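You operate a simulated robot arm through the tools that you are given. There is no shell and no other tool.

The job below is to be done with a simulated two-armed robot. You get a single attempt, and the scene is never put back.

Task
Trim the bench unit's current to the test card, log it and stop.
Fine: switch off and let it coast down.

It is judged by the outcome, as a careful person would: the job done as asked, and still so three seconds after it is handed in. It fails if anything else is knocked over, pushed out of place, dropped, spilled or broken.

Robot
Two 6-joint arms with two-finger grippers on one trunk that stands fixed in place. Base frame: the origin is at the foot of the trunk, x ahead of it, y to its left, z up. Readings come in mm, degrees, newtons and seconds.
The left shoulder is at [70, 148, 1253], the right one opposite. With the tool pointing down near the work surface each hand reaches from about 240 to 360 mm from the base axis, measured 20 degrees to its own side. Payload 2.69 kg a hand.
The TCP of each hand is the grasp point between the finger pads, 20 mm short of the fingertips. In the tool frame z runs along the fingers and y along their closing line. Largest opening 100 mm; the body of the gripper starts 63 mm behind the TCP.
Orientation is that of the tool frame in the base frame, as a unit quaternion [w, x, y, z]. With the fingers straight down and closing along the base's y, the tool's x points along the base's -x, its y along +y and its z along -z.

Tools
- The arms move only by the tool drive_tool. It takes "left_commands", "right_commands" or both (then of equal length, played together; a hand with none holds still); each is a list of rows, each a list of 2 entries, a list of its own where there are three numbers: the shift along the tool's x, y, z in units of 150 mm (1.0 is 150 mm), then the turn, a rotation vector about the tool's x, y, z in units of 180 degrees (1.0 is 180 degrees). In form: [[[dx, dy, dz], [ax, ay, az]], ...]. A call has 1 to 20 rows; each row is the pose to reach, as a shift and turn from the pose commanded when the call began, along the tool's axes at that moment. "left_gripper" and "right_gripper" are, for a hand that has rows, the closure, from 0 (fully open) to 1 (shut), set as the call begins (left out, the last holds). A call with a number of a shift or a turn outside -1 to 1 is refused whole. Rows are played at 5 a second. More than 50 mm and 8.6 degrees between two rows, or a gripper value outside its range, and nothing of the call is played. A pose out of reach is approached as far as the arm can. The call stops where the force on the tool passes 40 N (or 10 N more than at its start, if that is more) or the arm is blocked; 0.2 s more then pass. Each finger travels about 45 mm/s and halts on what it meets, pressing with about 27 N; the grip force reading is that of the motor and also rises with nothing between the fingers. The clock runs only during rows and for 0.2 s after the last one: add rows that repeat a pose to give the fingers time. The reply holds the time, the measured pose of the TCP, the force on the tool along the base axes, the opening and the grip force, in the units named above and with some noise, with the torque about the TCP (base axes, N m) and any sound that the robot's microphone picked up.
- Cameras (640 x 400 px; columns grow to the right, rows downward): "scene" is now at [127.2, -3.9, 1461]; the picture's right is [-0.05, -1.00, -0.00], its down [-0.75, 0.04, -0.66] and it looks along [0.66, -0.03, -0.75] (base axes); focal length 259 px, centre (320, 200). "left" rides on the left gripper at [70, 19, -99] in its tool frame; the picture's right is [-0.26, 0.97, 0.00], its down [-0.75, -0.20, -0.63] and it looks along [-0.61, -0.16, 0.78] (tool axes); focal length 230 px, centre (320, 200). "right" rides on the right gripper at [70, -19, -99] in its tool frame; the picture's right is [0.26, 0.97, 0.00], its down [-0.75, 0.20, -0.63] and it looks along [-0.61, 0.16, 0.78] (tool axes); focal length 230 px, centre (320, 200). There is no depth. A picture from a camera that has moved, and an enlarged one, comes with that camera's place and axes in the base frame and with its lens.
- snapshot(camera): a new picture of that camera. The clock stands still meanwhile.
- lift_body(by): slides the trunk up (or, below 0, down) by that many mm; the arms and the scene camera ride with it, the base frame stays. It gives what a move gives, with no picture.
- aim_head(pan, tilt): turns the head with the scene camera to pan (to the left, within 86 degrees either way) and tilt (down, from -29 to 69), counted from straight ahead of the robot. It gives what a move gives.
- enlarge(camera, box): a new picture of the part [left, top, right, bottom] of that camera's present view, enlarged. The clock stands still meanwhile.
- hand_in(): hands the job in; it is judged then, once.

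Places have to be worked out from the pictures, the camera data and where the tool is seen. Open the grippers and draw the arms clear of the work before you hand the job in, unless the task says otherwise.

The tools are called after "Request:" as a command line: name --argument value ..., lists and objects as JSON in quotes. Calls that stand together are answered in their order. drive_tool: Moves the arms, as the interface text tells. Its arguments: {"type":"object","properties":{"left_commands":{"type":"array","items":{"type":"array"}},"left_gripper":{"type":"number"},"right_commands":{"type":"array","items":{"type":"array"}},"right_gripper":{"type":"number"}},"required":[]} The other tools are called the same way: lift_body (by) slides the trunk up or down; aim_head (pan, tilt) turns the head that bears the scene camera; snapshot (camera) takes a picture; enlarge (camera, box) takes an enlarged picture of a part of a camera's view; hand_in () hands the job in.

At the start:

```text
t: 0.0
left_position: [512.0, -90.5, 1172.0]
left_orientation: [0.001, -0.001, 1.0, 0.0]
left_ft_force: [0.0, -0.7, 0.0]
left_moment: [0.02, -0.02, 0.0]
left_opening: 100.1
left_gripper_force: 0.1
right_position: [354.0, -405.6, 1072.8]
right_orientation: [0.0, 0.0, 1.0, 0.0]
right_ft_force: [0.4, 0.2, -0.4]
right_moment: [0.05, -0.02, -0.02]
right_opening: 100.1
right_gripper_force: 0.0
trunk travel left (down, up): [-811.0, 129.0]
head pan, tilt: [-2.7, 48.6]
```

scene: 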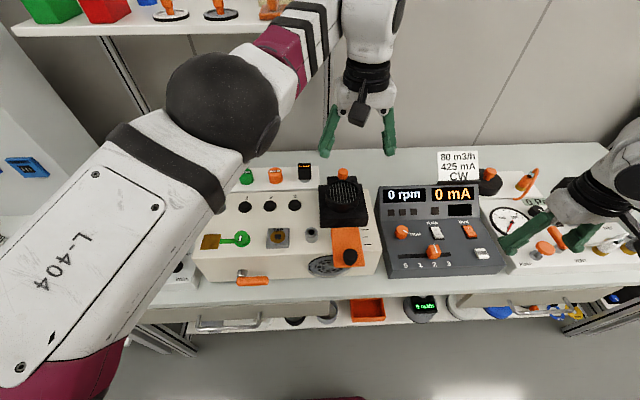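
right: 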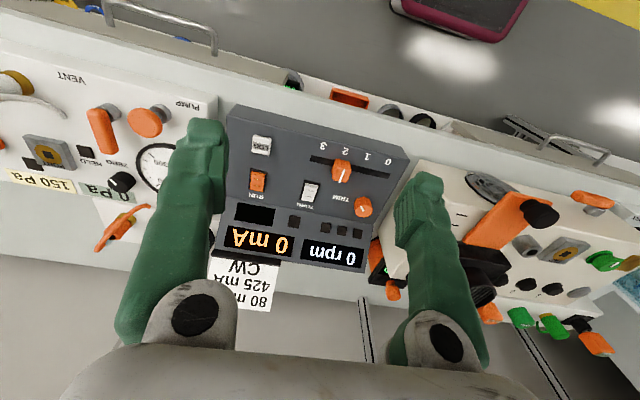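
left: 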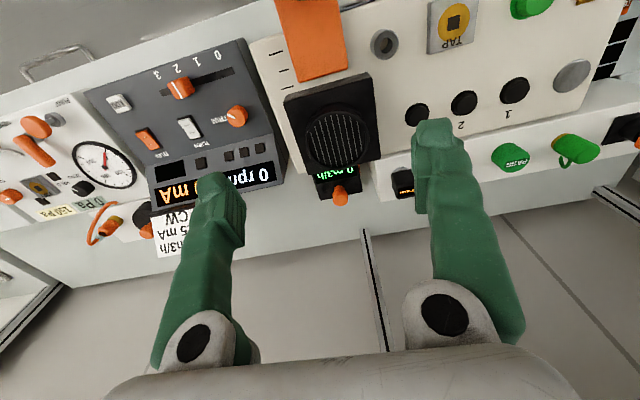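

I start by looking closely at the control unit (the dark panel with the rpm and mA displays) and its test card before moving anything.

Request:
enlarge --camera "scene" --box '[360, 140, 520, 280]'

Request:
enlarge --camera "right" --box '[190, 90, 430, 320]'

Request:
enlarge --camera "scene" --box '[180, 140, 400, 300]'

Request:
enlarge --camera "left" --box '[60, 30, 300, 270]'

```text
2.86 times, centred on (440, 210) of scene
camera zoom: at [127.2, -3.9, 1461.0], right [-0.05, -1.0, 0.0], down [-0.75, 0.04, -0.66], along [0.66, -0.03, -0.75], focal length 739 px, centre (-23, 171)
```

zoom: 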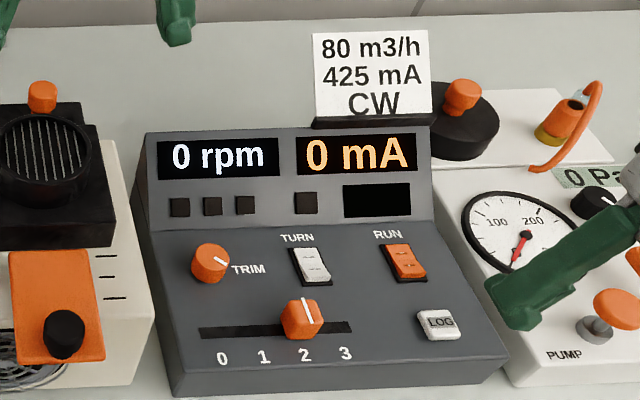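

```text
1.74 times, centred on (310, 205) of right
camera zoom: at [285.5, -424.0, 1169.8], right [-0.26, 0.97, 0.0], down [0.75, 0.2, 0.63], along [0.61, 0.16, -0.78], focal length 400 px, centre (337, 191)
```

zoom: 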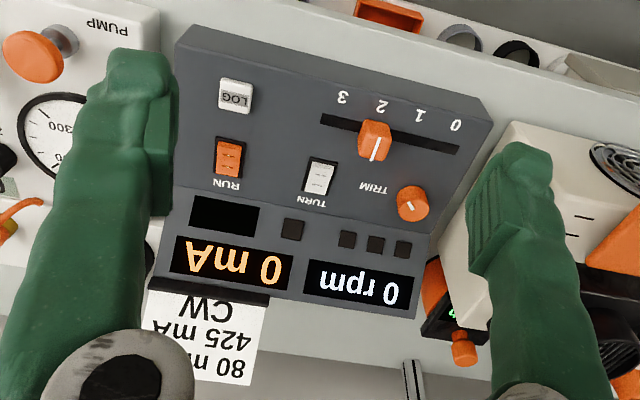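

```text
2.50 times, centred on (290, 220) of scene
camera zoom: at [127.2, -3.9, 1461.0], right [-0.05, -1.0, 0.0], down [-0.75, 0.04, -0.66], along [0.66, -0.03, -0.75], focal length 647 px, centre (395, 150)
```

zoom: 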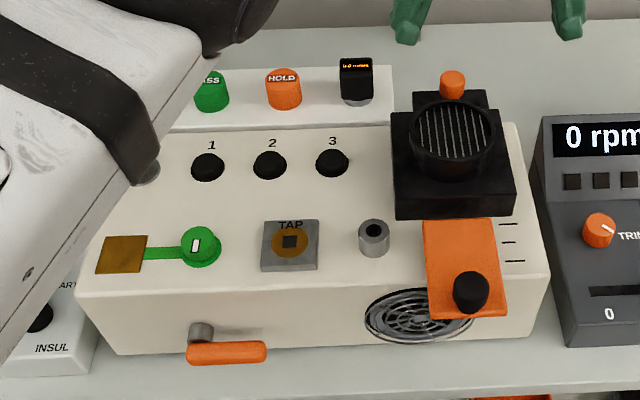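

```text
1.67 times, centred on (180, 150) of left
camera zoom: at [442.9, -71.3, 1270.6], right [0.26, 0.97, 0.0], down [0.75, -0.2, 0.63], along [0.61, -0.16, -0.78], focal length 384 px, centre (553, 283)
```

zoom: 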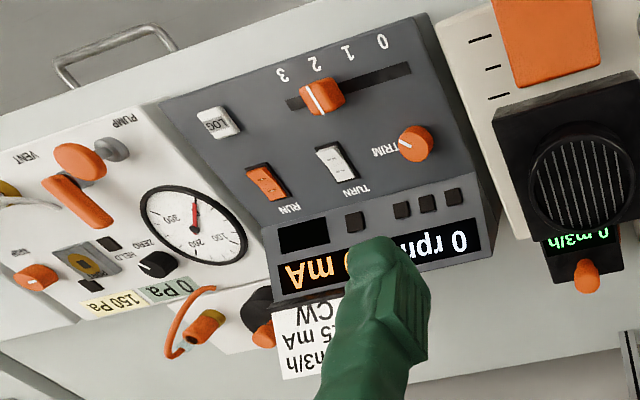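

The card reads 80 m3/h, 425 mA, CW. I look closer at the blower/flow display, the rockers and the legends on the panel.

Request:
enlarge --camera "left" --box '[260, 120, 420, 220]'

Request:
enlarge --camera "scene" --box '[380, 180, 500, 275]'

Request:
enlarge --camera "scene" --box '[300, 160, 390, 280]'

Request:
enlarge --camera "left" --box '[230, 0, 400, 100]'

Request:
enlarge --camera "right" --box '[370, 150, 640, 320]'

Request:
enlarge --camera "scene" --box '[180, 270, 560, 340]'

```text
4.00 times, centred on (340, 170) of left
camera zoom: at [442.9, -71.3, 1270.6], right [0.26, 0.97, 0.0], down [0.75, -0.2, 0.63], along [0.61, -0.16, -0.78], focal length 920 px, centre (240, 320)
```

zoom: 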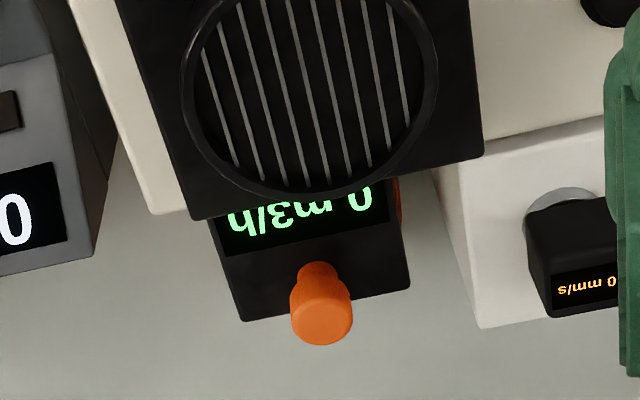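

```text
4.21 times, centred on (440, 228) of scene
camera zoom: at [127.2, -3.9, 1461.0], right [-0.05, -1.0, 0.0], down [-0.75, 0.04, -0.66], along [0.66, -0.03, -0.75], focal length 1090 px, centre (-185, 84)
```

zoom: 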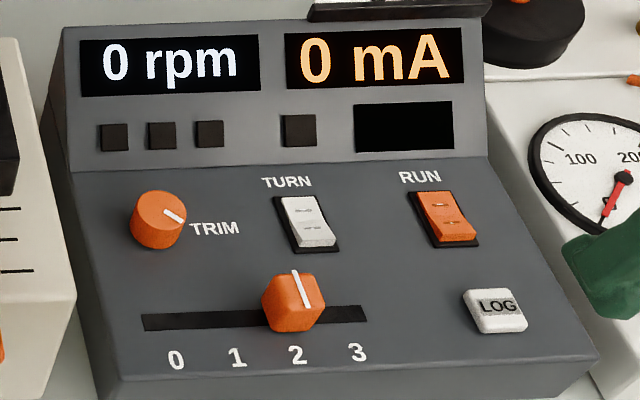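

```text
3.33 times, centred on (345, 220) of scene
camera zoom: at [127.2, -3.9, 1461.0], right [-0.05, -1.0, 0.0], down [-0.75, 0.04, -0.66], along [0.66, -0.03, -0.75], focal length 863 px, centre (237, 133)
```

zoom: 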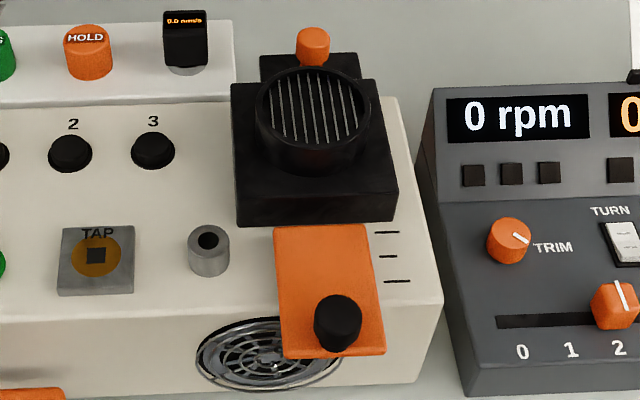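

```text
3.76 times, centred on (315, 50) of left
camera zoom: at [442.9, -71.3, 1270.6], right [0.26, 0.97, 0.0], down [0.75, -0.2, 0.63], along [0.61, -0.16, -0.78], focal length 866 px, centre (339, 765)
```

zoom: 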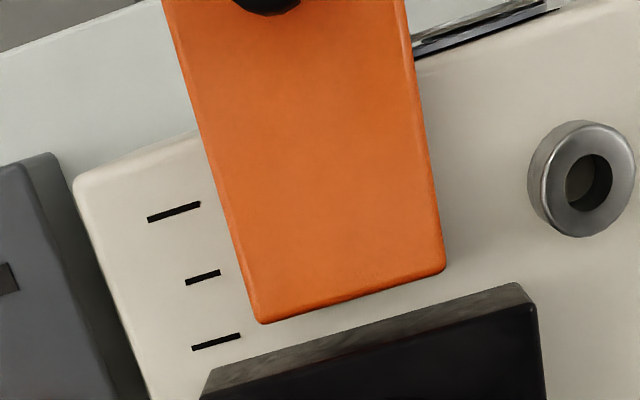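

```text
2.35 times, centred on (505, 235) of right
camera zoom: at [285.5, -424.0, 1169.8], right [-0.26, 0.97, 0.0], down [0.75, 0.2, 0.63], along [0.61, 0.16, -0.78], focal length 541 px, centre (-115, 118)
```

zoom: 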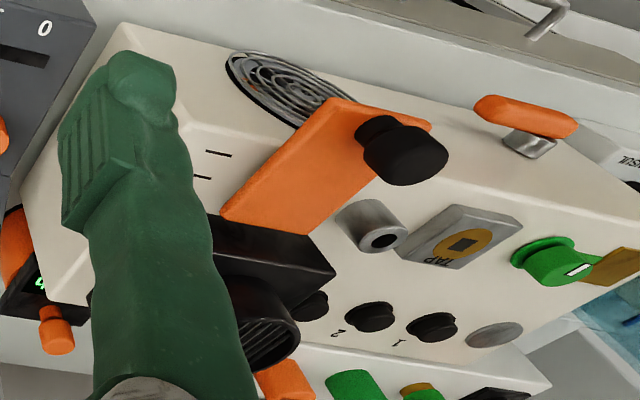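

```text
1.68 times, centred on (370, 305) of scene
camera zoom: at [127.2, -3.9, 1461.0], right [-0.05, -1.0, 0.0], down [-0.75, 0.04, -0.66], along [0.66, -0.03, -0.75], focal length 436 px, centre (236, 23)
```

zoom: 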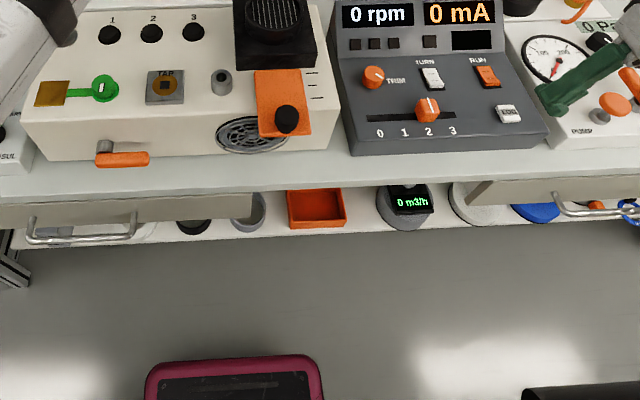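

From triangulation between the scene and right cameras, the TRIM knob is near [551,-265,821], TURN near [550,-374,813], RUN near [547,-475,816], LOG near [472,-473,819], and the slide lever at position 2 near [478,-335,830]. I look left to see what surrounds the left arm before drawing it back.

Request:
aim_head --pan 40 --tilt 35

Request:
snapshot --camera "scene"

Request:
aim_head --pan -40 --tilt 40

Request:
snapshot --camera "scene"

```text
t: 1.1
left_position: [513.5, -90.2, 1172.7]
left_orientation: [0.001, -0.001, 1.0, 0.0]
left_ft_force: [-0.3, 0.1, 1.0]
left_moment: [-0.02, 0.01, 0.02]
left_opening: 100.1
left_gripper_force: 0.2
right_position: [356.0, -405.5, 1071.3]
right_orientation: [0.0, 0.0, 1.0, 0.0]
right_ft_force: [0.0, 0.0, -0.1]
right_moment: [0.02, -0.01, 0.06]
right_opening: 99.7
right_gripper_force: 0.1
trunk travel left (down, up): [-811.0, 129.0]
head pan, tilt: [40.0, 35.0]
```

```text
taken
camera scene: at [116.4, 56.2, 1480.8], right [0.64, -0.77, 0.0], down [-0.44, -0.37, -0.82], along [0.63, 0.53, -0.57], focal length 259 px, centre (320, 200)
```

scene: 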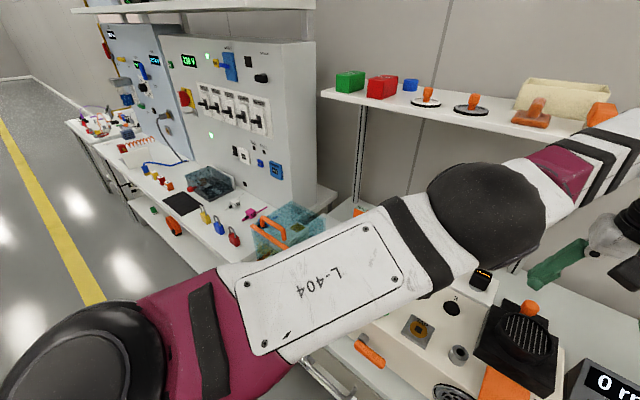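

```text
t: 2.6
left_position: [513.1, -90.5, 1171.1]
left_orientation: [0.001, -0.001, 1.0, 0.0]
left_ft_force: [-0.1, -0.2, -0.7]
left_moment: [0.02, -0.02, 0.01]
left_opening: 99.8
left_gripper_force: 0.1
right_position: [355.2, -406.4, 1072.0]
right_orientation: [0.0, 0.0, 1.0, 0.0]
right_ft_force: [-1.1, 1.2, 0.0]
right_moment: [0.04, 0.03, -0.04]
right_opening: 100.1
right_gripper_force: 0.0
trunk travel left (down, up): [-811.0, 129.0]
head pan, tilt: [-40.0, 40.0]
```

```text
taken
camera scene: at [114.1, -54.8, 1473.2], right [-0.64, -0.77, 0.0], down [-0.49, 0.41, -0.77], along [0.59, -0.49, -0.64], focal length 259 px, centre (320, 200)
```

scene: 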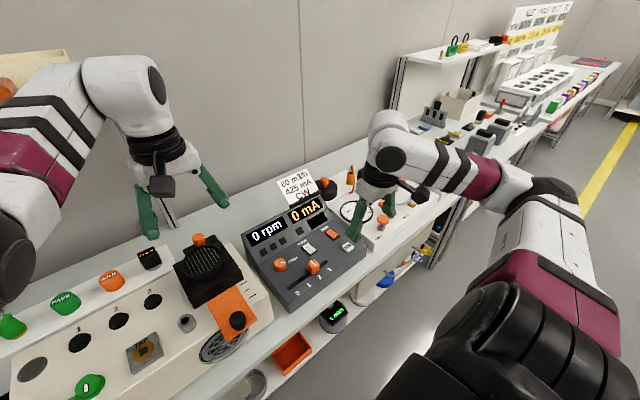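

The left arm is clear of the shelves behind. I draw the left hand back, up and to the left before lowering the trunk, so it stays clear of the fan grille (top about [622,-90,894]).

Request:
drive_tool --left_commands '[[[0.11, 0.12, -0.08], [0, 0, 0]], [[0.22, 0.24, -0.16], [0, 0, 0]], [[0.33, 0.36, -0.24], [0, 0, 0]], [[0.44, 0.48, -0.32], [0, 0, 0]], [[0.55, 0.6, -0.4], [0, 0, 0]]]'

Request:
aim_head --pan -20 --tilt 48

Request:
snapshot --camera "scene"

Request:
snapshot --camera "left"

```text
t: 3.8
left_position: [511.6, -61.4, 1237.5]
left_orientation: [0.0, -0.001, 1.0, -0.001]
left_ft_force: [0.5, 0.6, 0.4]
left_moment: [-0.03, -0.02, 0.02]
left_opening: 100.1
left_gripper_force: 0.0
left hand out of reach, approached as far as the arm can: row 1, 2, 3, 4, 5
right_position: [354.7, -407.3, 1072.2]
right_orientation: [0.0, 0.0, 1.0, -0.001]
right_ft_force: [1.3, -0.1, -0.6]
right_moment: [-0.06, 0.0, -0.01]
right_opening: 100.3
right_gripper_force: 0.0
trunk travel left (down, up): [-811.0, 129.0]
head pan, tilt: [-40.0, 40.0]
```

```text
t: 4.7
left_position: [513.0, -60.7, 1236.3]
left_orientation: [0.0, -0.001, 1.0, 0.001]
left_ft_force: [0.0, 0.8, 0.5]
left_moment: [-0.01, 0.0, -0.02]
left_opening: 99.9
left_gripper_force: 0.0
right_position: [355.8, -405.7, 1071.1]
right_orientation: [0.0, 0.0, 1.0, 0.0]
right_ft_force: [0.4, 0.6, -0.7]
right_moment: [-0.01, 0.01, 0.0]
right_opening: 100.0
right_gripper_force: 0.0
trunk travel left (down, up): [-811.0, 129.0]
head pan, tilt: [-20.0, 48.0]
```

```text
taken
camera scene: at [123.1, -27.2, 1461.8], right [-0.34, -0.94, 0.0], down [-0.7, 0.25, -0.67], along [0.63, -0.23, -0.74], focal length 259 px, centre (320, 200)
```

scene: 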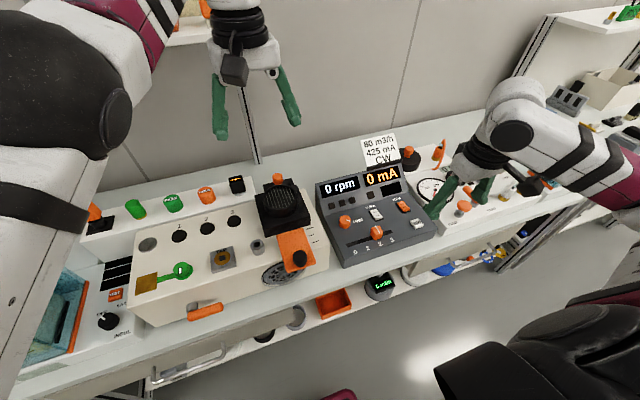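

```text
taken
camera left: at [441.6, -42.6, 1335.7], right [0.26, 0.97, 0.0], down [0.75, -0.2, 0.63], along [0.61, -0.16, -0.78], focal length 230 px, centre (320, 200)
```

left: 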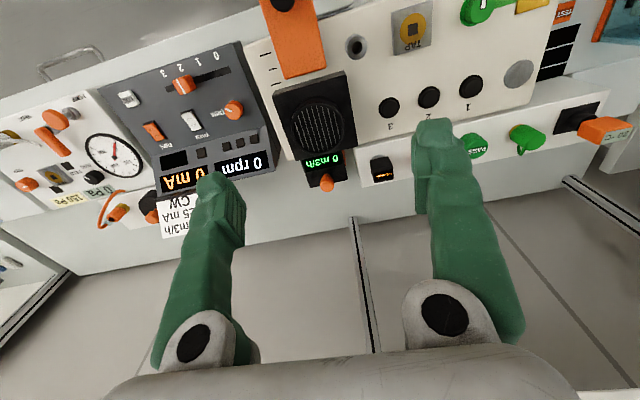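

The left hand could not retract further but rose to z 1237, clear of everything. I lower the trunk 150 mm to bring the right hand into range of the panel.

Request:
lift_body --by -150

Request:
drive_tool --right_commands '[[[-0.2, 0, 0], [0, 0, 0]], [[-0.4, 0, 0], [0, 0, 0]], [[-0.6, 0, 0], [0, 0, 0]], [[-0.8, 0, 0], [0, 0, 0]]]' --right_gripper 1

Request:
snapshot --camera "scene"

Request:
snapshot --camera "right"

```text
t: 6.4
left_position: [511.2, -62.2, 1087.3]
left_orientation: [-0.001, -0.001, 1.0, 0.001]
left_ft_force: [0.4, -0.1, 0.8]
left_moment: [-0.02, 0.01, 0.01]
left_opening: 99.9
left_gripper_force: 0.0
right_position: [354.6, -406.0, 921.8]
right_orientation: [0.0, 0.0, 1.0, 0.0]
right_ft_force: [0.3, 0.0, -0.2]
right_moment: [-0.02, -0.01, -0.01]
right_opening: 100.1
right_gripper_force: 0.2
trunk travel left (down, up): [-661.0, 279.0]
head pan, tilt: [-20.0, 48.0]
```

```text
t: 7.4
left_position: [512.6, -61.8, 1086.4]
left_orientation: [0.0, -0.001, 1.0, -0.001]
left_ft_force: [-0.6, 0.1, 0.2]
left_moment: [0.01, -0.01, 0.01]
left_opening: 100.1
left_gripper_force: 0.1
right_position: [386.7, -422.7, 920.2]
right_orientation: [0.0, 0.0, 1.0, 0.001]
right_ft_force: [0.3, -0.6, 0.5]
right_moment: [-0.05, 0.03, 0.01]
right_opening: 11.5
right_gripper_force: 0.2
right hand out of reach, approached as far as the arm can: row 1, 2, 3, 4
trunk travel left (down, up): [-661.0, 279.0]
head pan, tilt: [-20.0, 48.0]
```

```text
taken
camera scene: at [123.6, -27.2, 1311.7], right [-0.34, -0.94, 0.0], down [-0.7, 0.25, -0.67], along [0.63, -0.23, -0.74], focal length 259 px, centre (320, 200)
```

scene: 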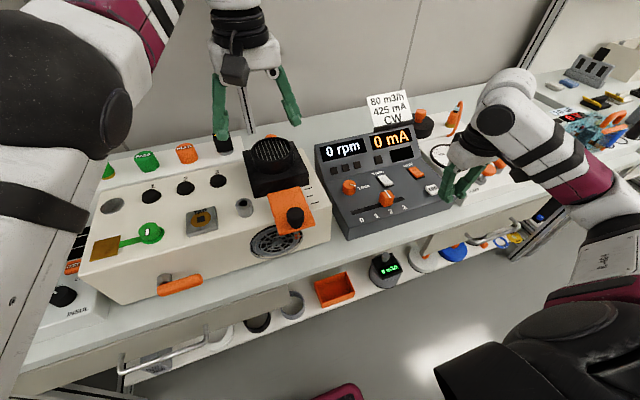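

```text
taken
camera right: at [316.1, -440.5, 1018.2], right [-0.26, 0.97, 0.0], down [0.75, 0.2, 0.63], along [0.61, 0.16, -0.77], focal length 230 px, centre (320, 200)
```

right: 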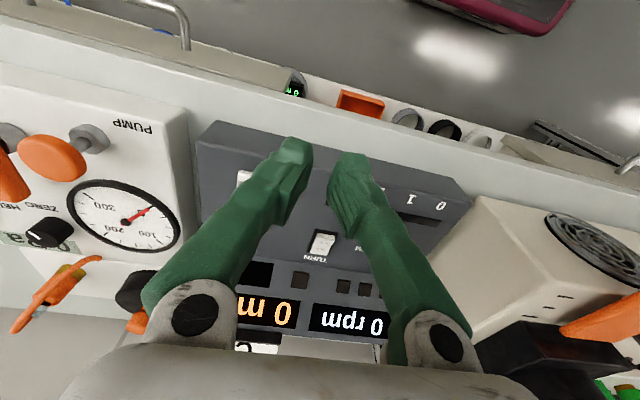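

At this height the right hand stops at x 387. I raise it relative to the shoulder to find at which relative height it can reach further forward.

Request:
drive_tool --right_commands '[[[0, 0, -0.25], [0, 0, 0]], [[0, 0, -0.5], [0, 0, 0]], [[0, 0, -0.75], [0, 0, 0]], [[0, 0, -1.0], [0, 0, 0]], [[-0.2, 0, -1], [0, 0, 0]], [[-0.4, 0, -1], [0, 0, 0]], [[-0.6, 0, -1], [0, 0, 0]], [[-0.8, 0, -1], [0, 0, 0]], [[-1, 0, -1], [0, 0, 0]]]'

```text
t: 9.4
left_position: [511.1, -61.5, 1086.4]
left_orientation: [0.001, -0.001, 1.0, 0.0]
left_ft_force: [0.1, 0.2, -0.5]
left_moment: [-0.01, -0.01, 0.01]
left_opening: 100.1
left_gripper_force: 0.1
right_position: [365.9, -433.7, 1028.1]
right_orientation: [0.0, 0.001, 1.0, 0.0]
right_ft_force: [0.8, -0.1, 0.1]
right_moment: [0.0, 0.03, 0.0]
right_opening: 0.0
right_gripper_force: 26.5
right hand out of reach, approached as far as the arm can: row 2, 3, 4, 5, 6, 7, 8, 9
trunk travel left (down, up): [-661.0, 279.0]
head pan, tilt: [-20.0, 48.0]
```

Higher gives less reach, so the wrist sits roughly 165 mm above the TCP. I bring the hand back and inward (toward y -265) to test the reach at another azimuth.

Request:
drive_tool --right_commands '[[[0.2, 0, 0.1], [0, 0, 0]], [[0.4, 0, 0.2], [0, 0, 0]], [[0.6, 0, 0.3], [0, 0, 0]], [[0.8, 0, 0.4], [0, 0, 0]], [[1.0, 0, 0.5], [0, 0, 0]]]'

```text
t: 10.6
left_position: [512.1, -61.7, 1086.8]
left_orientation: [0.001, -0.001, 1.0, 0.0]
left_ft_force: [-0.5, -0.2, -0.1]
left_moment: [0.03, -0.02, -0.01]
left_opening: 100.1
left_gripper_force: 0.2
right_position: [342.7, -431.1, 1007.3]
right_orientation: [0.001, 0.001, 1.0, 0.0]
right_ft_force: [0.0, -0.6, -0.4]
right_moment: [0.02, -0.01, -0.02]
right_opening: 0.1
right_gripper_force: 27.2
right hand out of reach, approached as far as the arm can: row 1, 2, 3, 4, 5
trunk travel left (down, up): [-661.0, 279.0]
head pan, tilt: [-20.0, 48.0]
```

The reply is ambiguous, so I make one tiny test move to learn whether shifts count from the reached pose or from the unreachable commanded one.

Request:
drive_tool --right_commands '[[[0.0, 0.1, 0], [0, 0, 0]], [[0.0, 0.1, 0], [0, 0, 0]]]'

```text
t: 11.2
left_position: [511.2, -61.6, 1087.0]
left_orientation: [0.0, -0.001, 1.0, -0.001]
left_ft_force: [-0.3, 0.0, 0.8]
left_moment: [-0.01, 0.01, 0.0]
left_opening: 99.8
left_gripper_force: 0.0
right_position: [343.2, -415.4, 1008.1]
right_orientation: [0.0, 0.0, 1.0, 0.0]
right_ft_force: [1.1, 0.3, -0.2]
right_moment: [0.02, 0.04, 0.0]
right_opening: 0.1
right_gripper_force: 26.6
trunk travel left (down, up): [-661.0, 279.0]
head pan, tilt: [-20.0, 48.0]
```

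Shifts count from the reached pose, and inward is reachable. I continue inward to y about -295, then forward, to probe the reach there.

Request:
drive_tool --right_commands '[[[0, 0.2, 0], [0, 0, 0]], [[0, 0.4, 0], [0, 0, 0]], [[0, 0.6, 0], [0, 0, 0]], [[0, 0.8, 0], [0, 0, 0]]]'

Request:
drive_tool --right_commands '[[[-0.2, 0, 0], [0, 0, 0]], [[-0.4, 0, 0], [0, 0, 0]], [[-0.6, 0, 0], [0, 0, 0]], [[-0.8, 0, 0], [0, 0, 0]], [[-1.0, 0, 0], [0, 0, 0]]]'

```text
t: 12.2
left_position: [511.6, -60.8, 1087.7]
left_orientation: [0.0, 0.0, 1.0, 0.0]
left_ft_force: [-0.3, -0.3, -0.3]
left_moment: [-0.03, -0.03, 0.0]
left_opening: 100.1
left_gripper_force: 0.0
right_position: [324.8, -306.3, 1006.3]
right_orientation: [0.002, 0.0, 1.0, 0.001]
right_ft_force: [0.1, 1.0, 1.1]
right_moment: [-0.03, -0.02, -0.02]
right_opening: 0.0
right_gripper_force: 27.1
right hand out of reach, approached as far as the arm can: row 3, 4
trunk travel left (down, up): [-661.0, 279.0]
head pan, tilt: [-20.0, 48.0]
```

```text
t: 13.4
left_position: [511.5, -61.7, 1086.1]
left_orientation: [0.0, -0.002, 1.0, 0.0]
left_ft_force: [-0.3, 0.3, 0.0]
left_moment: [0.0, 0.02, 0.01]
left_opening: 99.8
left_gripper_force: 0.0
right_position: [344.9, -341.7, 996.8]
right_orientation: [0.001, 0.0, 1.0, 0.001]
right_ft_force: [0.5, 0.1, 0.8]
right_moment: [0.01, 0.02, -0.01]
right_opening: 0.0
right_gripper_force: 26.8
right hand out of reach, approached as far as the arm can: row 1, 2, 3, 4, 5
trunk travel left (down, up): [-661.0, 279.0]
head pan, tilt: [-20.0, 48.0]
```

The forward limit at y -340 is x≈345 with the fingers straight down, so it is likely a wrist limit. I pitch the fingers forward by about 32° and test forward reach again.

Request:
drive_tool --right_commands '[[[0, 0, 0], [0, -0.045, 0]], [[0, 0, 0], [0, -0.09, 0]], [[0, 0, 0], [0, -0.135, 0]], [[0, 0, 0], [0, -0.18, 0]]]'

```text
t: 14.4
left_position: [511.5, -64.5, 1086.0]
left_orientation: [-0.001, 0.0, 1.0, 0.001]
left_ft_force: [-0.9, -0.1, -0.3]
left_moment: [0.0, -0.02, -0.01]
left_opening: 99.9
left_gripper_force: 0.0
right_position: [403.6, -335.3, 1024.4]
right_orientation: [0.263, 0.001, 0.965, 0.002]
right_ft_force: [-0.7, -0.9, -1.0]
right_moment: [-0.01, 0.02, 0.0]
right_opening: 0.0
right_gripper_force: 27.0
right hand out of reach, approached as far as the arm can: row 2, 3, 4
trunk travel left (down, up): [-661.0, 279.0]
head pan, tilt: [-20.0, 48.0]
```

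Pitching helps: TCP is now at x 404. I look at the arm's posture to understand what limits it.

Request:
aim_head --pan -45 --tilt 25

Request:
snapshot --camera "scene"

Request:
aim_head --pan -70 --tilt 45

Request:
snapshot --camera "scene"

```text
t: 15.3
left_position: [511.9, -61.5, 1087.1]
left_orientation: [0.0, 0.0, 1.0, 0.001]
left_ft_force: [-0.6, 0.1, 1.0]
left_moment: [0.05, 0.01, -0.04]
left_opening: 100.1
left_gripper_force: 0.0
right_position: [403.9, -332.1, 1025.4]
right_orientation: [0.26, 0.0, 0.966, 0.0]
right_ft_force: [0.6, 0.1, 0.2]
right_moment: [0.02, 0.01, 0.05]
right_opening: 0.1
right_gripper_force: 26.8
trunk travel left (down, up): [-661.0, 279.0]
head pan, tilt: [-45.0, 25.0]
```

```text
taken
camera scene: at [114.2, -64.9, 1346.5], right [-0.71, -0.71, 0.0], down [-0.3, 0.3, -0.91], along [0.64, -0.64, -0.42], focal length 259 px, centre (320, 200)
```

scene: 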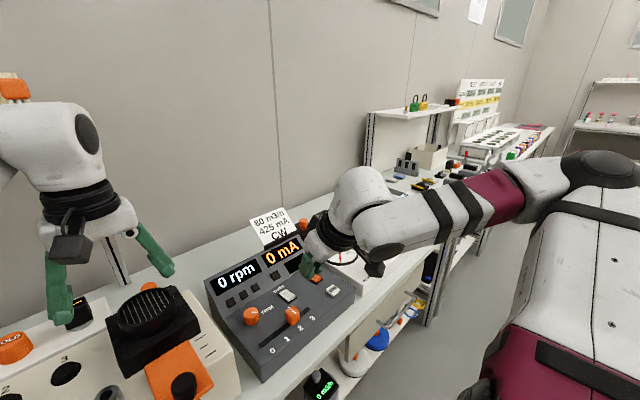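

```text
t: 16.2
left_position: [511.1, -61.9, 1087.4]
left_orientation: [0.001, -0.001, 1.0, 0.0]
left_ft_force: [-0.6, 0.6, -0.5]
left_moment: [0.01, 0.0, -0.01]
left_opening: 99.6
left_gripper_force: 0.1
right_position: [404.8, -332.8, 1025.4]
right_orientation: [0.261, 0.0, 0.965, -0.001]
right_ft_force: [0.1, 0.1, 0.0]
right_moment: [0.01, 0.01, 0.0]
right_opening: 0.0
right_gripper_force: 27.3
trunk travel left (down, up): [-661.0, 279.0]
head pan, tilt: [-70.0, 45.0]
```

```text
taken
camera scene: at [76.8, -76.5, 1316.0], right [-0.94, -0.34, 0.0], down [-0.24, 0.66, -0.71], along [0.24, -0.66, -0.71], focal length 259 px, centre (320, 200)
```

scene: 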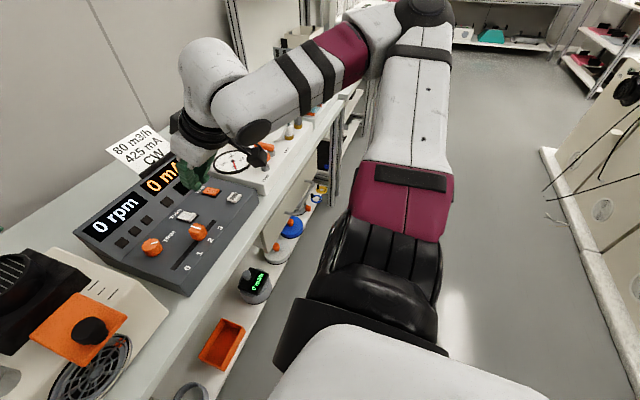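

The right arm is folded with its elbow far out to the right, so the limit is probably a wrist joint rather than length. I go back to fingers-down and test whether yawing the hand frees it.

Request:
drive_tool --right_commands '[[[0, 0, 0], [0, 0.045, 0]], [[0, 0, 0], [0, 0.09, 0]], [[0, 0, 0], [0, 0.13, 0]], [[0, 0, 0], [0, 0.168, 0]]]'

Request:
drive_tool --right_commands '[[[0, 0, 0], [0, 0, 0.045]], [[0, 0, 0], [0, 0, 0.09]], [[0, 0, 0], [0, 0, 0.135]], [[0, 0, 0], [0, 0, 0.18]]]'

```text
t: 17.2
left_position: [511.1, -60.8, 1086.7]
left_orientation: [0.0, -0.001, 1.0, -0.001]
left_ft_force: [-0.5, 0.1, 0.4]
left_moment: [-0.01, 0.02, 0.02]
left_opening: 100.1
left_gripper_force: 0.1
right_position: [349.9, -384.5, 1049.8]
right_orientation: [0.02, 0.0, 1.0, 0.001]
right_ft_force: [-0.5, 0.6, -0.3]
right_moment: [0.01, -0.01, -0.01]
right_opening: 0.1
right_gripper_force: 27.1
right hand out of reach, approached as far as the arm can: row 2, 3, 4
trunk travel left (down, up): [-661.0, 279.0]
head pan, tilt: [-70.0, 45.0]
```

```text
t: 18.2
left_position: [510.8, -61.7, 1086.5]
left_orientation: [0.0, 0.0, 1.0, 0.001]
left_ft_force: [0.8, 0.3, -0.1]
left_moment: [-0.04, 0.0, 0.0]
left_opening: 99.8
left_gripper_force: 0.1
right_position: [352.5, -388.5, 1048.0]
right_orientation: [0.018, 0.281, 0.96, 0.006]
right_ft_force: [0.3, 0.6, -0.1]
right_moment: [0.01, 0.03, 0.02]
right_opening: 0.0
right_gripper_force: 27.3
trunk travel left (down, up): [-661.0, 279.0]
head pan, tilt: [-70.0, 45.0]
```

Yaw of 32° was reached without complaint. I test forward motion along base x in this yawed pose.

Request:
drive_tool --right_commands '[[[-0.17, 0.108, 0], [0, 0, 0]], [[-0.337, 0.216, 0], [0, 0, 0]], [[-0.506, 0.324, 0], [0, 0, 0]], [[-0.674, 0.432, 0], [0, 0, 0]]]'

```text
t: 19.2
left_position: [511.9, -62.5, 1086.5]
left_orientation: [0.0, 0.0, 1.0, 0.001]
left_ft_force: [-0.5, 0.0, -0.2]
left_moment: [0.01, -0.01, 0.02]
left_opening: 100.1
left_gripper_force: 0.2
right_position: [371.0, -426.8, 1048.9]
right_orientation: [0.018, 0.279, 0.96, 0.005]
right_ft_force: [0.0, 0.1, -0.4]
right_moment: [0.03, 0.0, 0.0]
right_opening: 0.0
right_gripper_force: 26.9
right hand out of reach, approached as far as the arm can: row 1, 2, 3, 4
trunk travel left (down, up): [-661.0, 279.0]
head pan, tilt: [-70.0, 45.0]
```

The limit is not the yaw. The stated reach is for the hand well below the shoulder, so I straighten the yaw, raise the trunk back and test the reach with the hand about 330 mm below the shoulder.

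Request:
lift_body --by 150

Request:
drive_tool --right_commands '[[[0, 0, 0.2], [0, 0, -0.045]], [[0, 0, 0.45], [0, 0, -0.09]], [[0, 0, 0.7], [0, 0, -0.135]], [[0, 0, 0.95], [0, 0, -0.18]]]'

Request:
drive_tool --right_commands '[[[0, 0, 0.25], [0, 0, 0]], [[0, 0, 0.5], [0, 0, 0]], [[0, 0, 0.75], [0, 0, 0]], [[0, 0, 0.95], [0, 0, 0]]]'

```text
t: 20.9
left_position: [510.8, -61.5, 1236.7]
left_orientation: [0.0, -0.001, 1.0, 0.001]
left_ft_force: [0.8, 0.6, -0.3]
left_moment: [0.0, 0.04, 0.01]
left_opening: 100.2
left_gripper_force: 0.1
right_position: [370.2, -427.4, 1201.0]
right_orientation: [0.019, 0.28, 0.96, 0.006]
right_ft_force: [0.0, 0.3, 0.0]
right_moment: [-0.03, 0.0, 0.03]
right_opening: 0.1
right_gripper_force: 26.7
trunk travel left (down, up): [-811.0, 129.0]
head pan, tilt: [-70.0, 45.0]
```

```text
t: 21.9
left_position: [511.6, -61.2, 1235.6]
left_orientation: [0.0, -0.001, 1.0, 0.0]
left_ft_force: [0.4, -0.4, 0.2]
left_moment: [0.0, 0.0, 0.0]
left_opening: 100.1
left_gripper_force: 0.0
right_position: [363.6, -430.9, 1076.3]
right_orientation: [0.021, -0.001, 1.0, 0.001]
right_ft_force: [0.3, -0.4, -0.2]
right_moment: [-0.01, 0.0, -0.01]
right_opening: 0.2
right_gripper_force: 26.9
right hand out of reach, approached as far as the arm can: row 3, 4
trunk travel left (down, up): [-811.0, 129.0]
head pan, tilt: [-70.0, 45.0]
```

```text
t: 22.9
left_position: [511.7, -63.7, 1236.4]
left_orientation: [0.0, -0.001, 1.0, 0.001]
left_ft_force: [0.1, 0.1, -0.6]
left_moment: [0.0, 0.03, -0.01]
left_opening: 100.0
left_gripper_force: 0.1
right_position: [332.8, -428.6, 944.8]
right_orientation: [0.024, 0.001, 1.0, 0.001]
right_ft_force: [-0.2, 0.3, -0.6]
right_moment: [-0.01, 0.01, 0.0]
right_opening: 0.0
right_gripper_force: 26.8
right hand out of reach, approached as far as the arm can: row 1, 2, 3, 4
trunk travel left (down, up): [-811.0, 129.0]
head pan, tilt: [-70.0, 45.0]
```

With the hand 308 mm below the shoulder I probe inward toward y -250 at this height (fingertips at z≈925, all clear below).

Request:
drive_tool --right_commands '[[[0, 0.25, 0], [0, 0, 0]], [[0, 0.5, 0], [0, 0, 0]], [[0, 0.75, 0], [0, 0, 0]], [[0, 1.0, 0], [0, 0, 0]]]'

Request:
drive_tool --right_commands '[[[-0.2, 0.1, 0], [0, 0, 0]], [[-0.4, 0.2, 0], [0, 0, 0]], [[-0.6, 0.3, 0], [0, 0, 0]], [[-0.8, 0.4, 0], [0, 0, 0]]]'

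```text
t: 23.9
left_position: [511.3, -60.5, 1237.8]
left_orientation: [0.0, 0.0, 1.0, 0.0]
left_ft_force: [0.2, -0.3, 0.6]
left_moment: [-0.02, -0.01, 0.04]
left_opening: 99.9
left_gripper_force: 0.0
right_position: [294.4, -320.6, 973.1]
right_orientation: [0.022, 0.0, 1.0, 0.0]
right_ft_force: [0.3, 0.2, 0.7]
right_moment: [0.02, -0.01, -0.03]
right_opening: 0.0
right_gripper_force: 26.5
right hand out of reach, approached as far as the arm can: row 1, 2, 3, 4
trunk travel left (down, up): [-811.0, 129.0]
head pan, tilt: [-70.0, 45.0]
```

```text
t: 24.9
left_position: [510.7, -62.1, 1237.1]
left_orientation: [0.0, 0.0, 1.0, -0.001]
left_ft_force: [0.7, -0.6, 0.1]
left_moment: [0.02, -0.03, 0.03]
left_opening: 99.9
left_gripper_force: 0.0
right_position: [308.1, -325.9, 994.2]
right_orientation: [0.021, 0.0, 1.0, 0.001]
right_ft_force: [0.3, 0.0, -0.6]
right_moment: [0.03, 0.01, 0.0]
right_opening: 0.0
right_gripper_force: 26.6
right hand out of reach, approached as far as the arm can: row 1, 2, 3, 4
trunk travel left (down, up): [-811.0, 129.0]
head pan, tilt: [-70.0, 45.0]
```

The limit appears to be tied to the upper arm pointing straight out to the right. I look at the right arm's joints to understand its structure.

Request:
aim_head --pan -75 --tilt 25

Request:
snapshot --camera "scene"

Request:
aim_head --pan 70 --tilt 45

Request:
snapshot --camera "scene"

Request:
aim_head --pan 10 --tilt 20

Request:
snapshot --camera "scene"

```text
t: 25.8
left_position: [511.6, -61.3, 1237.1]
left_orientation: [0.0, -0.001, 1.0, -0.001]
left_ft_force: [-0.6, 0.0, 0.6]
left_moment: [0.03, 0.0, 0.02]
left_opening: 100.1
left_gripper_force: 0.1
right_position: [307.8, -325.9, 994.2]
right_orientation: [0.021, 0.001, 1.0, 0.001]
right_ft_force: [-0.2, 0.2, 0.2]
right_moment: [0.0, 0.01, 0.0]
right_opening: 0.0
right_gripper_force: 26.8
trunk travel left (down, up): [-811.0, 129.0]
head pan, tilt: [-75.0, 25.0]
```

```text
taken
camera scene: at [72.8, -89.0, 1496.5], right [-0.97, -0.26, 0.0], down [-0.11, 0.41, -0.91], along [0.23, -0.88, -0.42], focal length 259 px, centre (320, 200)
```

scene: 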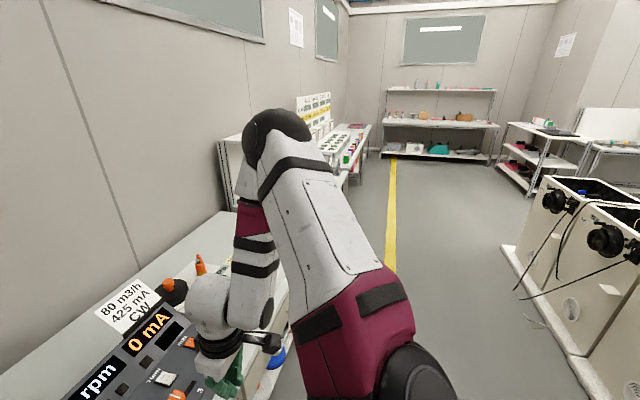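

```text
t: 28.1
left_position: [511.2, -61.5, 1236.4]
left_orientation: [0.0, -0.001, 1.0, -0.001]
left_ft_force: [0.1, -0.4, -0.1]
left_moment: [0.01, 0.04, 0.01]
left_opening: 99.9
left_gripper_force: 0.1
right_position: [307.1, -324.9, 994.8]
right_orientation: [0.021, 0.0, 1.0, 0.001]
right_ft_force: [-0.2, 0.4, 0.4]
right_moment: [-0.02, 0.01, 0.02]
right_opening: 0.0
right_gripper_force: 26.6
trunk travel left (down, up): [-811.0, 129.0]
head pan, tilt: [70.0, 45.0]
```

```text
taken
camera scene: at [76.8, 76.3, 1466.0], right [0.94, -0.34, 0.0], down [-0.24, -0.66, -0.71], along [0.24, 0.66, -0.71], focal length 259 px, centre (320, 200)
```

scene: 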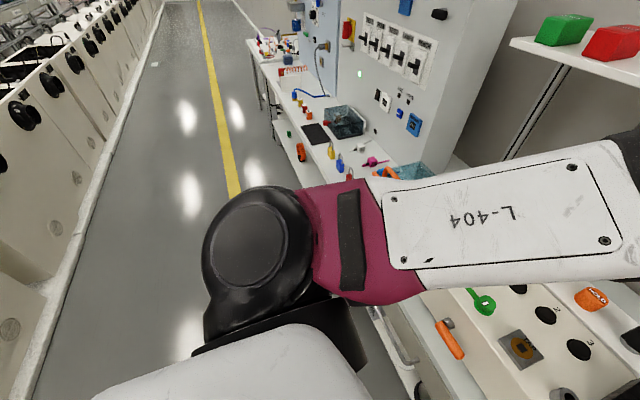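

```text
t: 29.4
left_position: [513.0, -62.2, 1237.3]
left_orientation: [0.0, 0.0, 1.0, 0.0]
left_ft_force: [-0.7, -0.3, 0.3]
left_moment: [0.0, -0.01, -0.01]
left_opening: 100.0
left_gripper_force: 0.0
right_position: [308.0, -326.0, 993.5]
right_orientation: [0.02, 0.0, 1.0, 0.001]
right_ft_force: [-0.6, 0.3, 0.5]
right_moment: [-0.01, 0.06, -0.01]
right_opening: 0.0
right_gripper_force: 26.6
trunk travel left (down, up): [-811.0, 129.0]
head pan, tilt: [10.0, 20.0]
```

```text
taken
camera scene: at [140.6, 16.1, 1504.6], right [0.17, -0.98, 0.0], down [-0.34, -0.06, -0.94], along [0.93, 0.16, -0.34], focal length 259 px, centre (320, 200)
```

scene: 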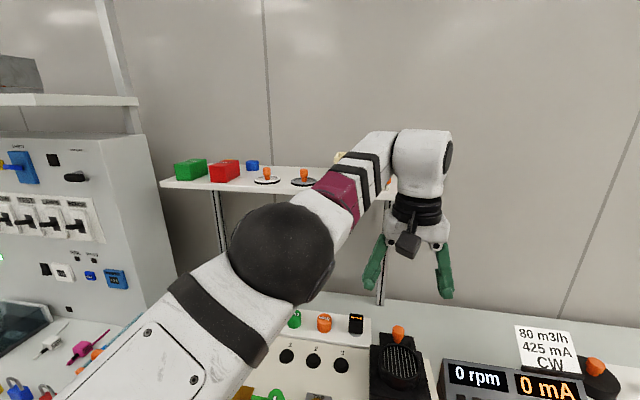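

The left arm shows a vertical shoulder axis, and the right-arm stuck points all fit a single shoulder-yaw angle. I test this directly: rotate the right hand about its shoulder axis by 8° inward, with its yaw following, which needs only that one joint.

Request:
drive_tool --right_commands '[[[-0.075, 0.116, 0], [0, 0, -0.0222]], [[-0.149, 0.232, 0], [0, 0, -0.0444]]]'

```text
t: 30.0
left_position: [511.4, -60.2, 1237.1]
left_orientation: [0.0, -0.001, 1.0, 0.0]
left_ft_force: [0.0, 0.2, 0.6]
left_moment: [0.02, 0.01, -0.01]
left_opening: 100.1
left_gripper_force: 0.0
right_position: [309.1, -321.9, 1007.3]
right_orientation: [0.023, -0.07, 0.997, 0.0]
right_ft_force: [-0.1, -0.5, -0.4]
right_moment: [0.03, 0.04, 0.0]
right_opening: 0.0
right_gripper_force: 27.5
right hand out of reach, approached as far as the arm can: row 1, 2
trunk travel left (down, up): [-811.0, 129.0]
head pan, tilt: [10.0, 20.0]
```

The right shoulder yaw is indeed at a limit in this branch. I run the same pure shoulder-yaw test on the left arm (8° outward) to compare.

Request:
drive_tool --left_commands '[[[-0.08, 0.21, 0], [0, 0, -0.0222]], [[-0.165, 0.423, 0], [0, 0, -0.0444]]]'

```text
t: 30.6
left_position: [543.3, 4.4, 1240.5]
left_orientation: [-0.001, -0.071, 0.997, -0.001]
left_ft_force: [0.1, 0.7, -0.7]
left_moment: [-0.05, 0.0, -0.02]
left_opening: 99.8
left_gripper_force: 0.1
left hand out of reach, approached as far as the arm can: row 1, 2
right_position: [309.4, -319.2, 1007.5]
right_orientation: [0.022, -0.069, 0.997, -0.001]
right_ft_force: [0.7, 0.1, 0.2]
right_moment: [-0.02, 0.02, -0.02]
right_opening: 0.1
right_gripper_force: 27.6
trunk travel left (down, up): [-811.0, 129.0]
head pan, tilt: [10.0, 20.0]
```

The upper arm drifts up each time, suggesting the reach opens when the hand is higher relative to the shoulder. I test in free air: raise the right hand well above shoulder level and then try forward.

Request:
drive_tool --right_commands '[[[0, -0.1, -0.25], [0, 0, 0.022]], [[0, -0.2, -0.5], [0, 0, 0.044]], [[0, -0.3, -0.75], [0, 0, 0.044]], [[0, -0.4, -1.0], [0, 0, 0.044]]]'

Request:
drive_tool --right_commands '[[[0, 0, -0.25], [0, 0, 0]], [[0, 0, -0.5], [0, 0, 0]], [[0, 0, -0.75], [0, 0, 0]], [[0, 0, -1.0], [0, 0, 0]]]'

Request:
drive_tool --right_commands '[[[-0.2, 0.0, 0], [0, 0, 0]], [[-0.4, 0.0, 0], [0, 0, 0]], [[-0.6, 0.0, 0], [0, 0, 0]], [[-0.8, 0, 0], [0, 0, 0]], [[-1.0, 0, 0], [0, 0, 0]]]'

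```text
t: 31.6
left_position: [543.2, 5.9, 1239.5]
left_orientation: [-0.003, -0.072, 0.997, -0.001]
left_ft_force: [0.7, 0.3, 0.1]
left_moment: [-0.04, 0.04, 0.01]
left_opening: 99.8
left_gripper_force: 0.0
right_position: [328.6, -358.5, 1142.8]
right_orientation: [0.019, -0.001, 1.0, -0.001]
right_ft_force: [0.0, 0.5, -0.6]
right_moment: [-0.04, 0.0, -0.01]
right_opening: 0.2
right_gripper_force: 27.0
right hand out of reach, approached as far as the arm can: row 1, 3, 4
trunk travel left (down, up): [-811.0, 129.0]
head pan, tilt: [10.0, 20.0]
```

```text
t: 32.6
left_position: [541.8, -1.7, 1239.7]
left_orientation: [-0.001, -0.071, 0.997, 0.002]
left_ft_force: [0.2, -0.6, 0.8]
left_moment: [0.03, -0.03, -0.05]
left_opening: 100.0
left_gripper_force: 0.1
right_position: [311.8, -371.1, 1286.7]
right_orientation: [0.021, -0.001, 1.0, 0.002]
right_ft_force: [0.8, -0.4, -0.1]
right_moment: [0.04, -0.01, 0.0]
right_opening: 0.0
right_gripper_force: 27.3
right hand out of reach, approached as far as the arm can: row 4
trunk travel left (down, up): [-811.0, 129.0]
head pan, tilt: [10.0, 20.0]
```

```text
t: 33.8
left_position: [543.7, 0.7, 1239.9]
left_orientation: [-0.002, -0.071, 0.997, 0.001]
left_ft_force: [-0.2, 0.2, -0.4]
left_moment: [0.01, 0.03, -0.01]
left_opening: 100.0
left_gripper_force: 0.0
right_position: [354.3, -418.0, 1263.4]
right_orientation: [0.022, 0.0, 1.0, 0.001]
right_ft_force: [-0.4, -0.2, -0.8]
right_moment: [0.04, 0.03, -0.01]
right_opening: 0.0
right_gripper_force: 26.8
right hand out of reach, approached as far as the arm can: row 1, 2, 3, 4, 5
trunk travel left (down, up): [-811.0, 129.0]
head pan, tilt: [10.0, 20.0]
```

The boundary is the same at all heights: a shoulder-yaw stop. The tangent-line geometry suggests carrying the hand low and close in front of the chest, past the shoulder axis, so the arm leans the other way (as the left arm does). I raise the trunk and start along that line, checking as I go.

Request:
lift_body --by 120

Request:
drive_tool --right_commands '[[[0.084, 0.18, 0.2], [0, 0, 0]], [[0.168, 0.36, 0.4], [0, 0, 0]], [[0.252, 0.54, 0.6], [0, 0, 0]], [[0.336, 0.72, 0.8], [0, 0, 0]], [[0.42, 0.9, 1.0], [0, 0, 0]]]'

Request:
aim_head --pan -40 --tilt 60

Request:
snapshot --camera "scene"

```text
t: 35.3
left_position: [544.1, -0.3, 1359.1]
left_orientation: [-0.001, -0.071, 0.997, 0.001]
left_ft_force: [0.4, 0.1, -0.8]
left_moment: [0.01, 0.03, -0.01]
left_opening: 99.8
left_gripper_force: 0.0
right_position: [353.4, -418.3, 1382.6]
right_orientation: [0.022, 0.0, 1.0, 0.001]
right_ft_force: [-0.1, -0.7, 0.1]
right_moment: [-0.01, 0.02, 0.02]
right_opening: 0.0
right_gripper_force: 27.0
trunk travel left (down, up): [-931.0, 9.0]
head pan, tilt: [10.0, 20.0]
```

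```text
t: 36.5
left_position: [543.4, -0.8, 1359.1]
left_orientation: [-0.001, -0.07, 0.998, 0.001]
left_ft_force: [0.3, -1.2, 0.2]
left_moment: [0.02, 0.0, 0.01]
left_opening: 99.7
left_gripper_force: 0.1
right_position: [309.3, -323.6, 1245.6]
right_orientation: [0.021, 0.0, 1.0, 0.003]
right_ft_force: [-0.9, 0.4, -0.3]
right_moment: [0.01, 0.03, -0.01]
right_opening: 0.0
right_gripper_force: 27.3
right hand out of reach, approached as far as the arm can: row 4, 5
trunk travel left (down, up): [-931.0, 9.0]
head pan, tilt: [10.0, 20.0]
```

```text
t: 37.6
left_position: [542.9, 1.6, 1359.3]
left_orientation: [-0.001, -0.07, 0.998, 0.001]
left_ft_force: [0.1, 0.2, -0.5]
left_moment: [0.0, 0.01, 0.01]
left_opening: 100.0
left_gripper_force: 0.1
right_position: [308.6, -322.5, 1247.4]
right_orientation: [0.022, -0.001, 1.0, 0.002]
right_ft_force: [-0.6, -0.4, 0.1]
right_moment: [0.02, 0.01, 0.02]
right_opening: 0.0
right_gripper_force: 27.2
trunk travel left (down, up): [-931.0, 9.0]
head pan, tilt: [-40.0, 60.0]
```

```text
taken
camera scene: at [99.8, -42.4, 1566.6], right [-0.64, -0.77, 0.0], down [-0.66, 0.56, -0.5], along [0.38, -0.32, -0.87], focal length 259 px, centre (320, 200)
```

scene: 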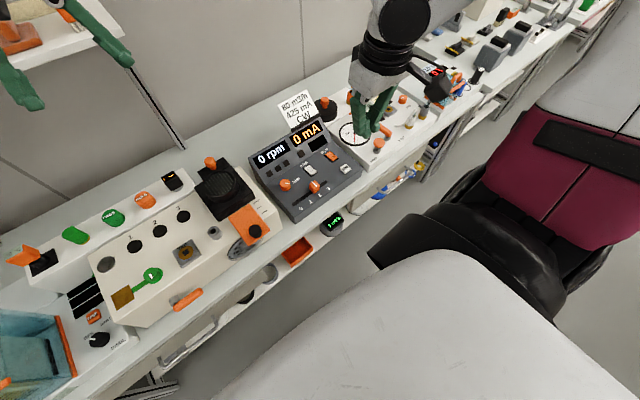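

The hand is stuck at the fold limit of the elbow (too close at wrist height). I go straight down first (in front of the bench edge, which is at x≈397), then inward.

Request:
drive_tool --right_commands '[[[0.05, -0.03, 0.25], [0, 0, 0]], [[0.08, -0.05, 0.5], [0, 0, 0]], [[0.1, -0.05, 0.75], [0, 0, 0]], [[0.1, -0.05, 1.0], [0, 0, 0]]]'

Request:
drive_tool --right_commands '[[[0.0, 0, 0.25], [0, 0, 0]], [[0.0, 0, 0.5], [0, 0, 0]], [[0.0, 0, 0.75], [0, 0, 0]], [[0.0, 0, 1.0], [0, 0, 0]]]'

```text
t: 38.6
left_position: [544.6, 0.3, 1359.7]
left_orientation: [-0.001, -0.07, 0.998, 0.001]
left_ft_force: [0.2, -0.2, 0.6]
left_moment: [0.01, -0.01, 0.03]
left_opening: 100.1
left_gripper_force: 0.0
right_position: [302.1, -331.4, 1094.1]
right_orientation: [0.021, 0.0, 1.0, 0.002]
right_ft_force: [0.7, 0.1, -1.1]
right_moment: [0.03, 0.0, 0.0]
right_opening: 0.2
right_gripper_force: 26.9
right hand out of reach, approached as far as the arm can: row 1, 2, 3
trunk travel left (down, up): [-931.0, 9.0]
head pan, tilt: [-40.0, 60.0]
```

```text
t: 39.6
left_position: [543.0, 1.4, 1360.6]
left_orientation: [-0.001, -0.071, 0.997, 0.001]
left_ft_force: [-0.7, -0.1, -0.9]
left_moment: [-0.01, 0.01, -0.01]
left_opening: 100.4
left_gripper_force: 0.1
right_position: [291.5, -345.4, 1058.0]
right_orientation: [0.022, -0.001, 1.0, 0.001]
right_ft_force: [0.9, 0.6, -0.3]
right_moment: [0.01, 0.0, -0.06]
right_opening: 0.0
right_gripper_force: 27.2
right hand out of reach, approached as far as the arm can: row 1, 2, 3, 4
trunk travel left (down, up): [-931.0, 9.0]
head pan, tilt: [-40.0, 60.0]
```

The hand now stops at about 315 mm below the shoulder. I look at the arm in this pose to identify its joint structure before choosing a way around.

Request:
aim_head --pan -60 --tilt 35

Request:
snapshot --camera "scene"

Request:
aim_head --pan -85 --tilt 50

Request:
snapshot --camera "scene"

Request:
snapshot --camera "left"

```text
t: 40.5
left_position: [543.4, 0.2, 1360.1]
left_orientation: [0.0, -0.071, 0.997, 0.0]
left_ft_force: [0.0, 0.8, -0.3]
left_moment: [0.0, 0.01, 0.01]
left_opening: 99.7
left_gripper_force: 0.0
right_position: [292.4, -345.4, 1057.6]
right_orientation: [0.022, 0.0, 1.0, 0.002]
right_ft_force: [0.3, -0.3, -0.1]
right_moment: [-0.01, -0.02, 0.02]
right_opening: 0.0
right_gripper_force: 27.3
trunk travel left (down, up): [-931.0, 9.0]
head pan, tilt: [-60.0, 35.0]
```

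```text
taken
camera scene: at [93.0, -76.7, 1600.7], right [-0.87, -0.5, 0.0], down [-0.29, 0.5, -0.82], along [0.41, -0.71, -0.57], focal length 259 px, centre (320, 200)
```

scene: 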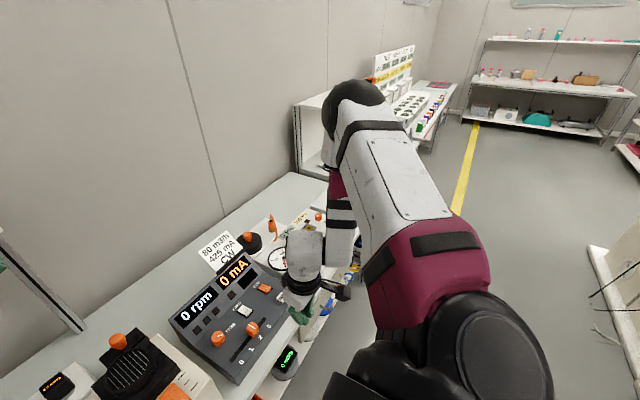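

```text
t: 41.4
left_position: [543.0, 1.6, 1359.1]
left_orientation: [-0.002, -0.07, 0.998, 0.001]
left_ft_force: [-0.8, -0.2, 0.5]
left_moment: [0.01, 0.06, 0.0]
left_opening: 99.6
left_gripper_force: 0.0
right_position: [292.8, -344.3, 1056.9]
right_orientation: [0.022, -0.001, 1.0, 0.001]
right_ft_force: [0.1, 0.3, -0.3]
right_moment: [-0.03, 0.02, 0.02]
right_opening: 0.0
right_gripper_force: 26.8
trunk travel left (down, up): [-931.0, 9.0]
head pan, tilt: [-85.0, 50.0]
```

```text
taken
camera scene: at [55.7, -76.8, 1579.1], right [-1.0, -0.09, 0.0], down [-0.07, 0.76, -0.64], along [0.06, -0.64, -0.77], focal length 259 px, centre (320, 200)
```

scene: 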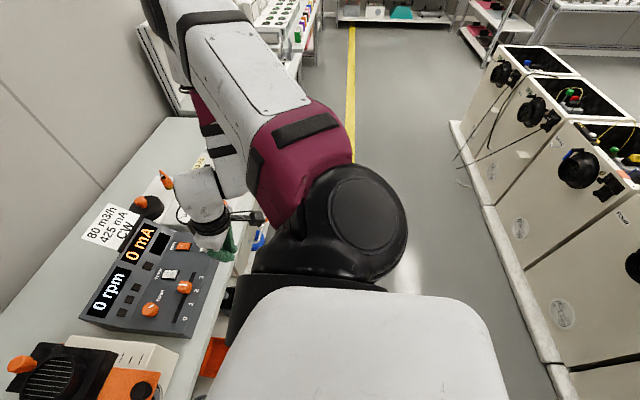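

```text
taken
camera left: at [471.4, 9.9, 1458.6], right [0.12, 0.99, 0.0], down [0.77, -0.09, 0.63], along [0.62, -0.07, -0.78], focal length 230 px, centre (320, 200)
```

left: 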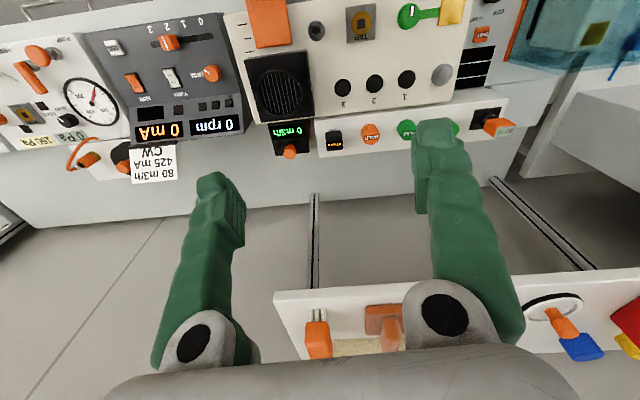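

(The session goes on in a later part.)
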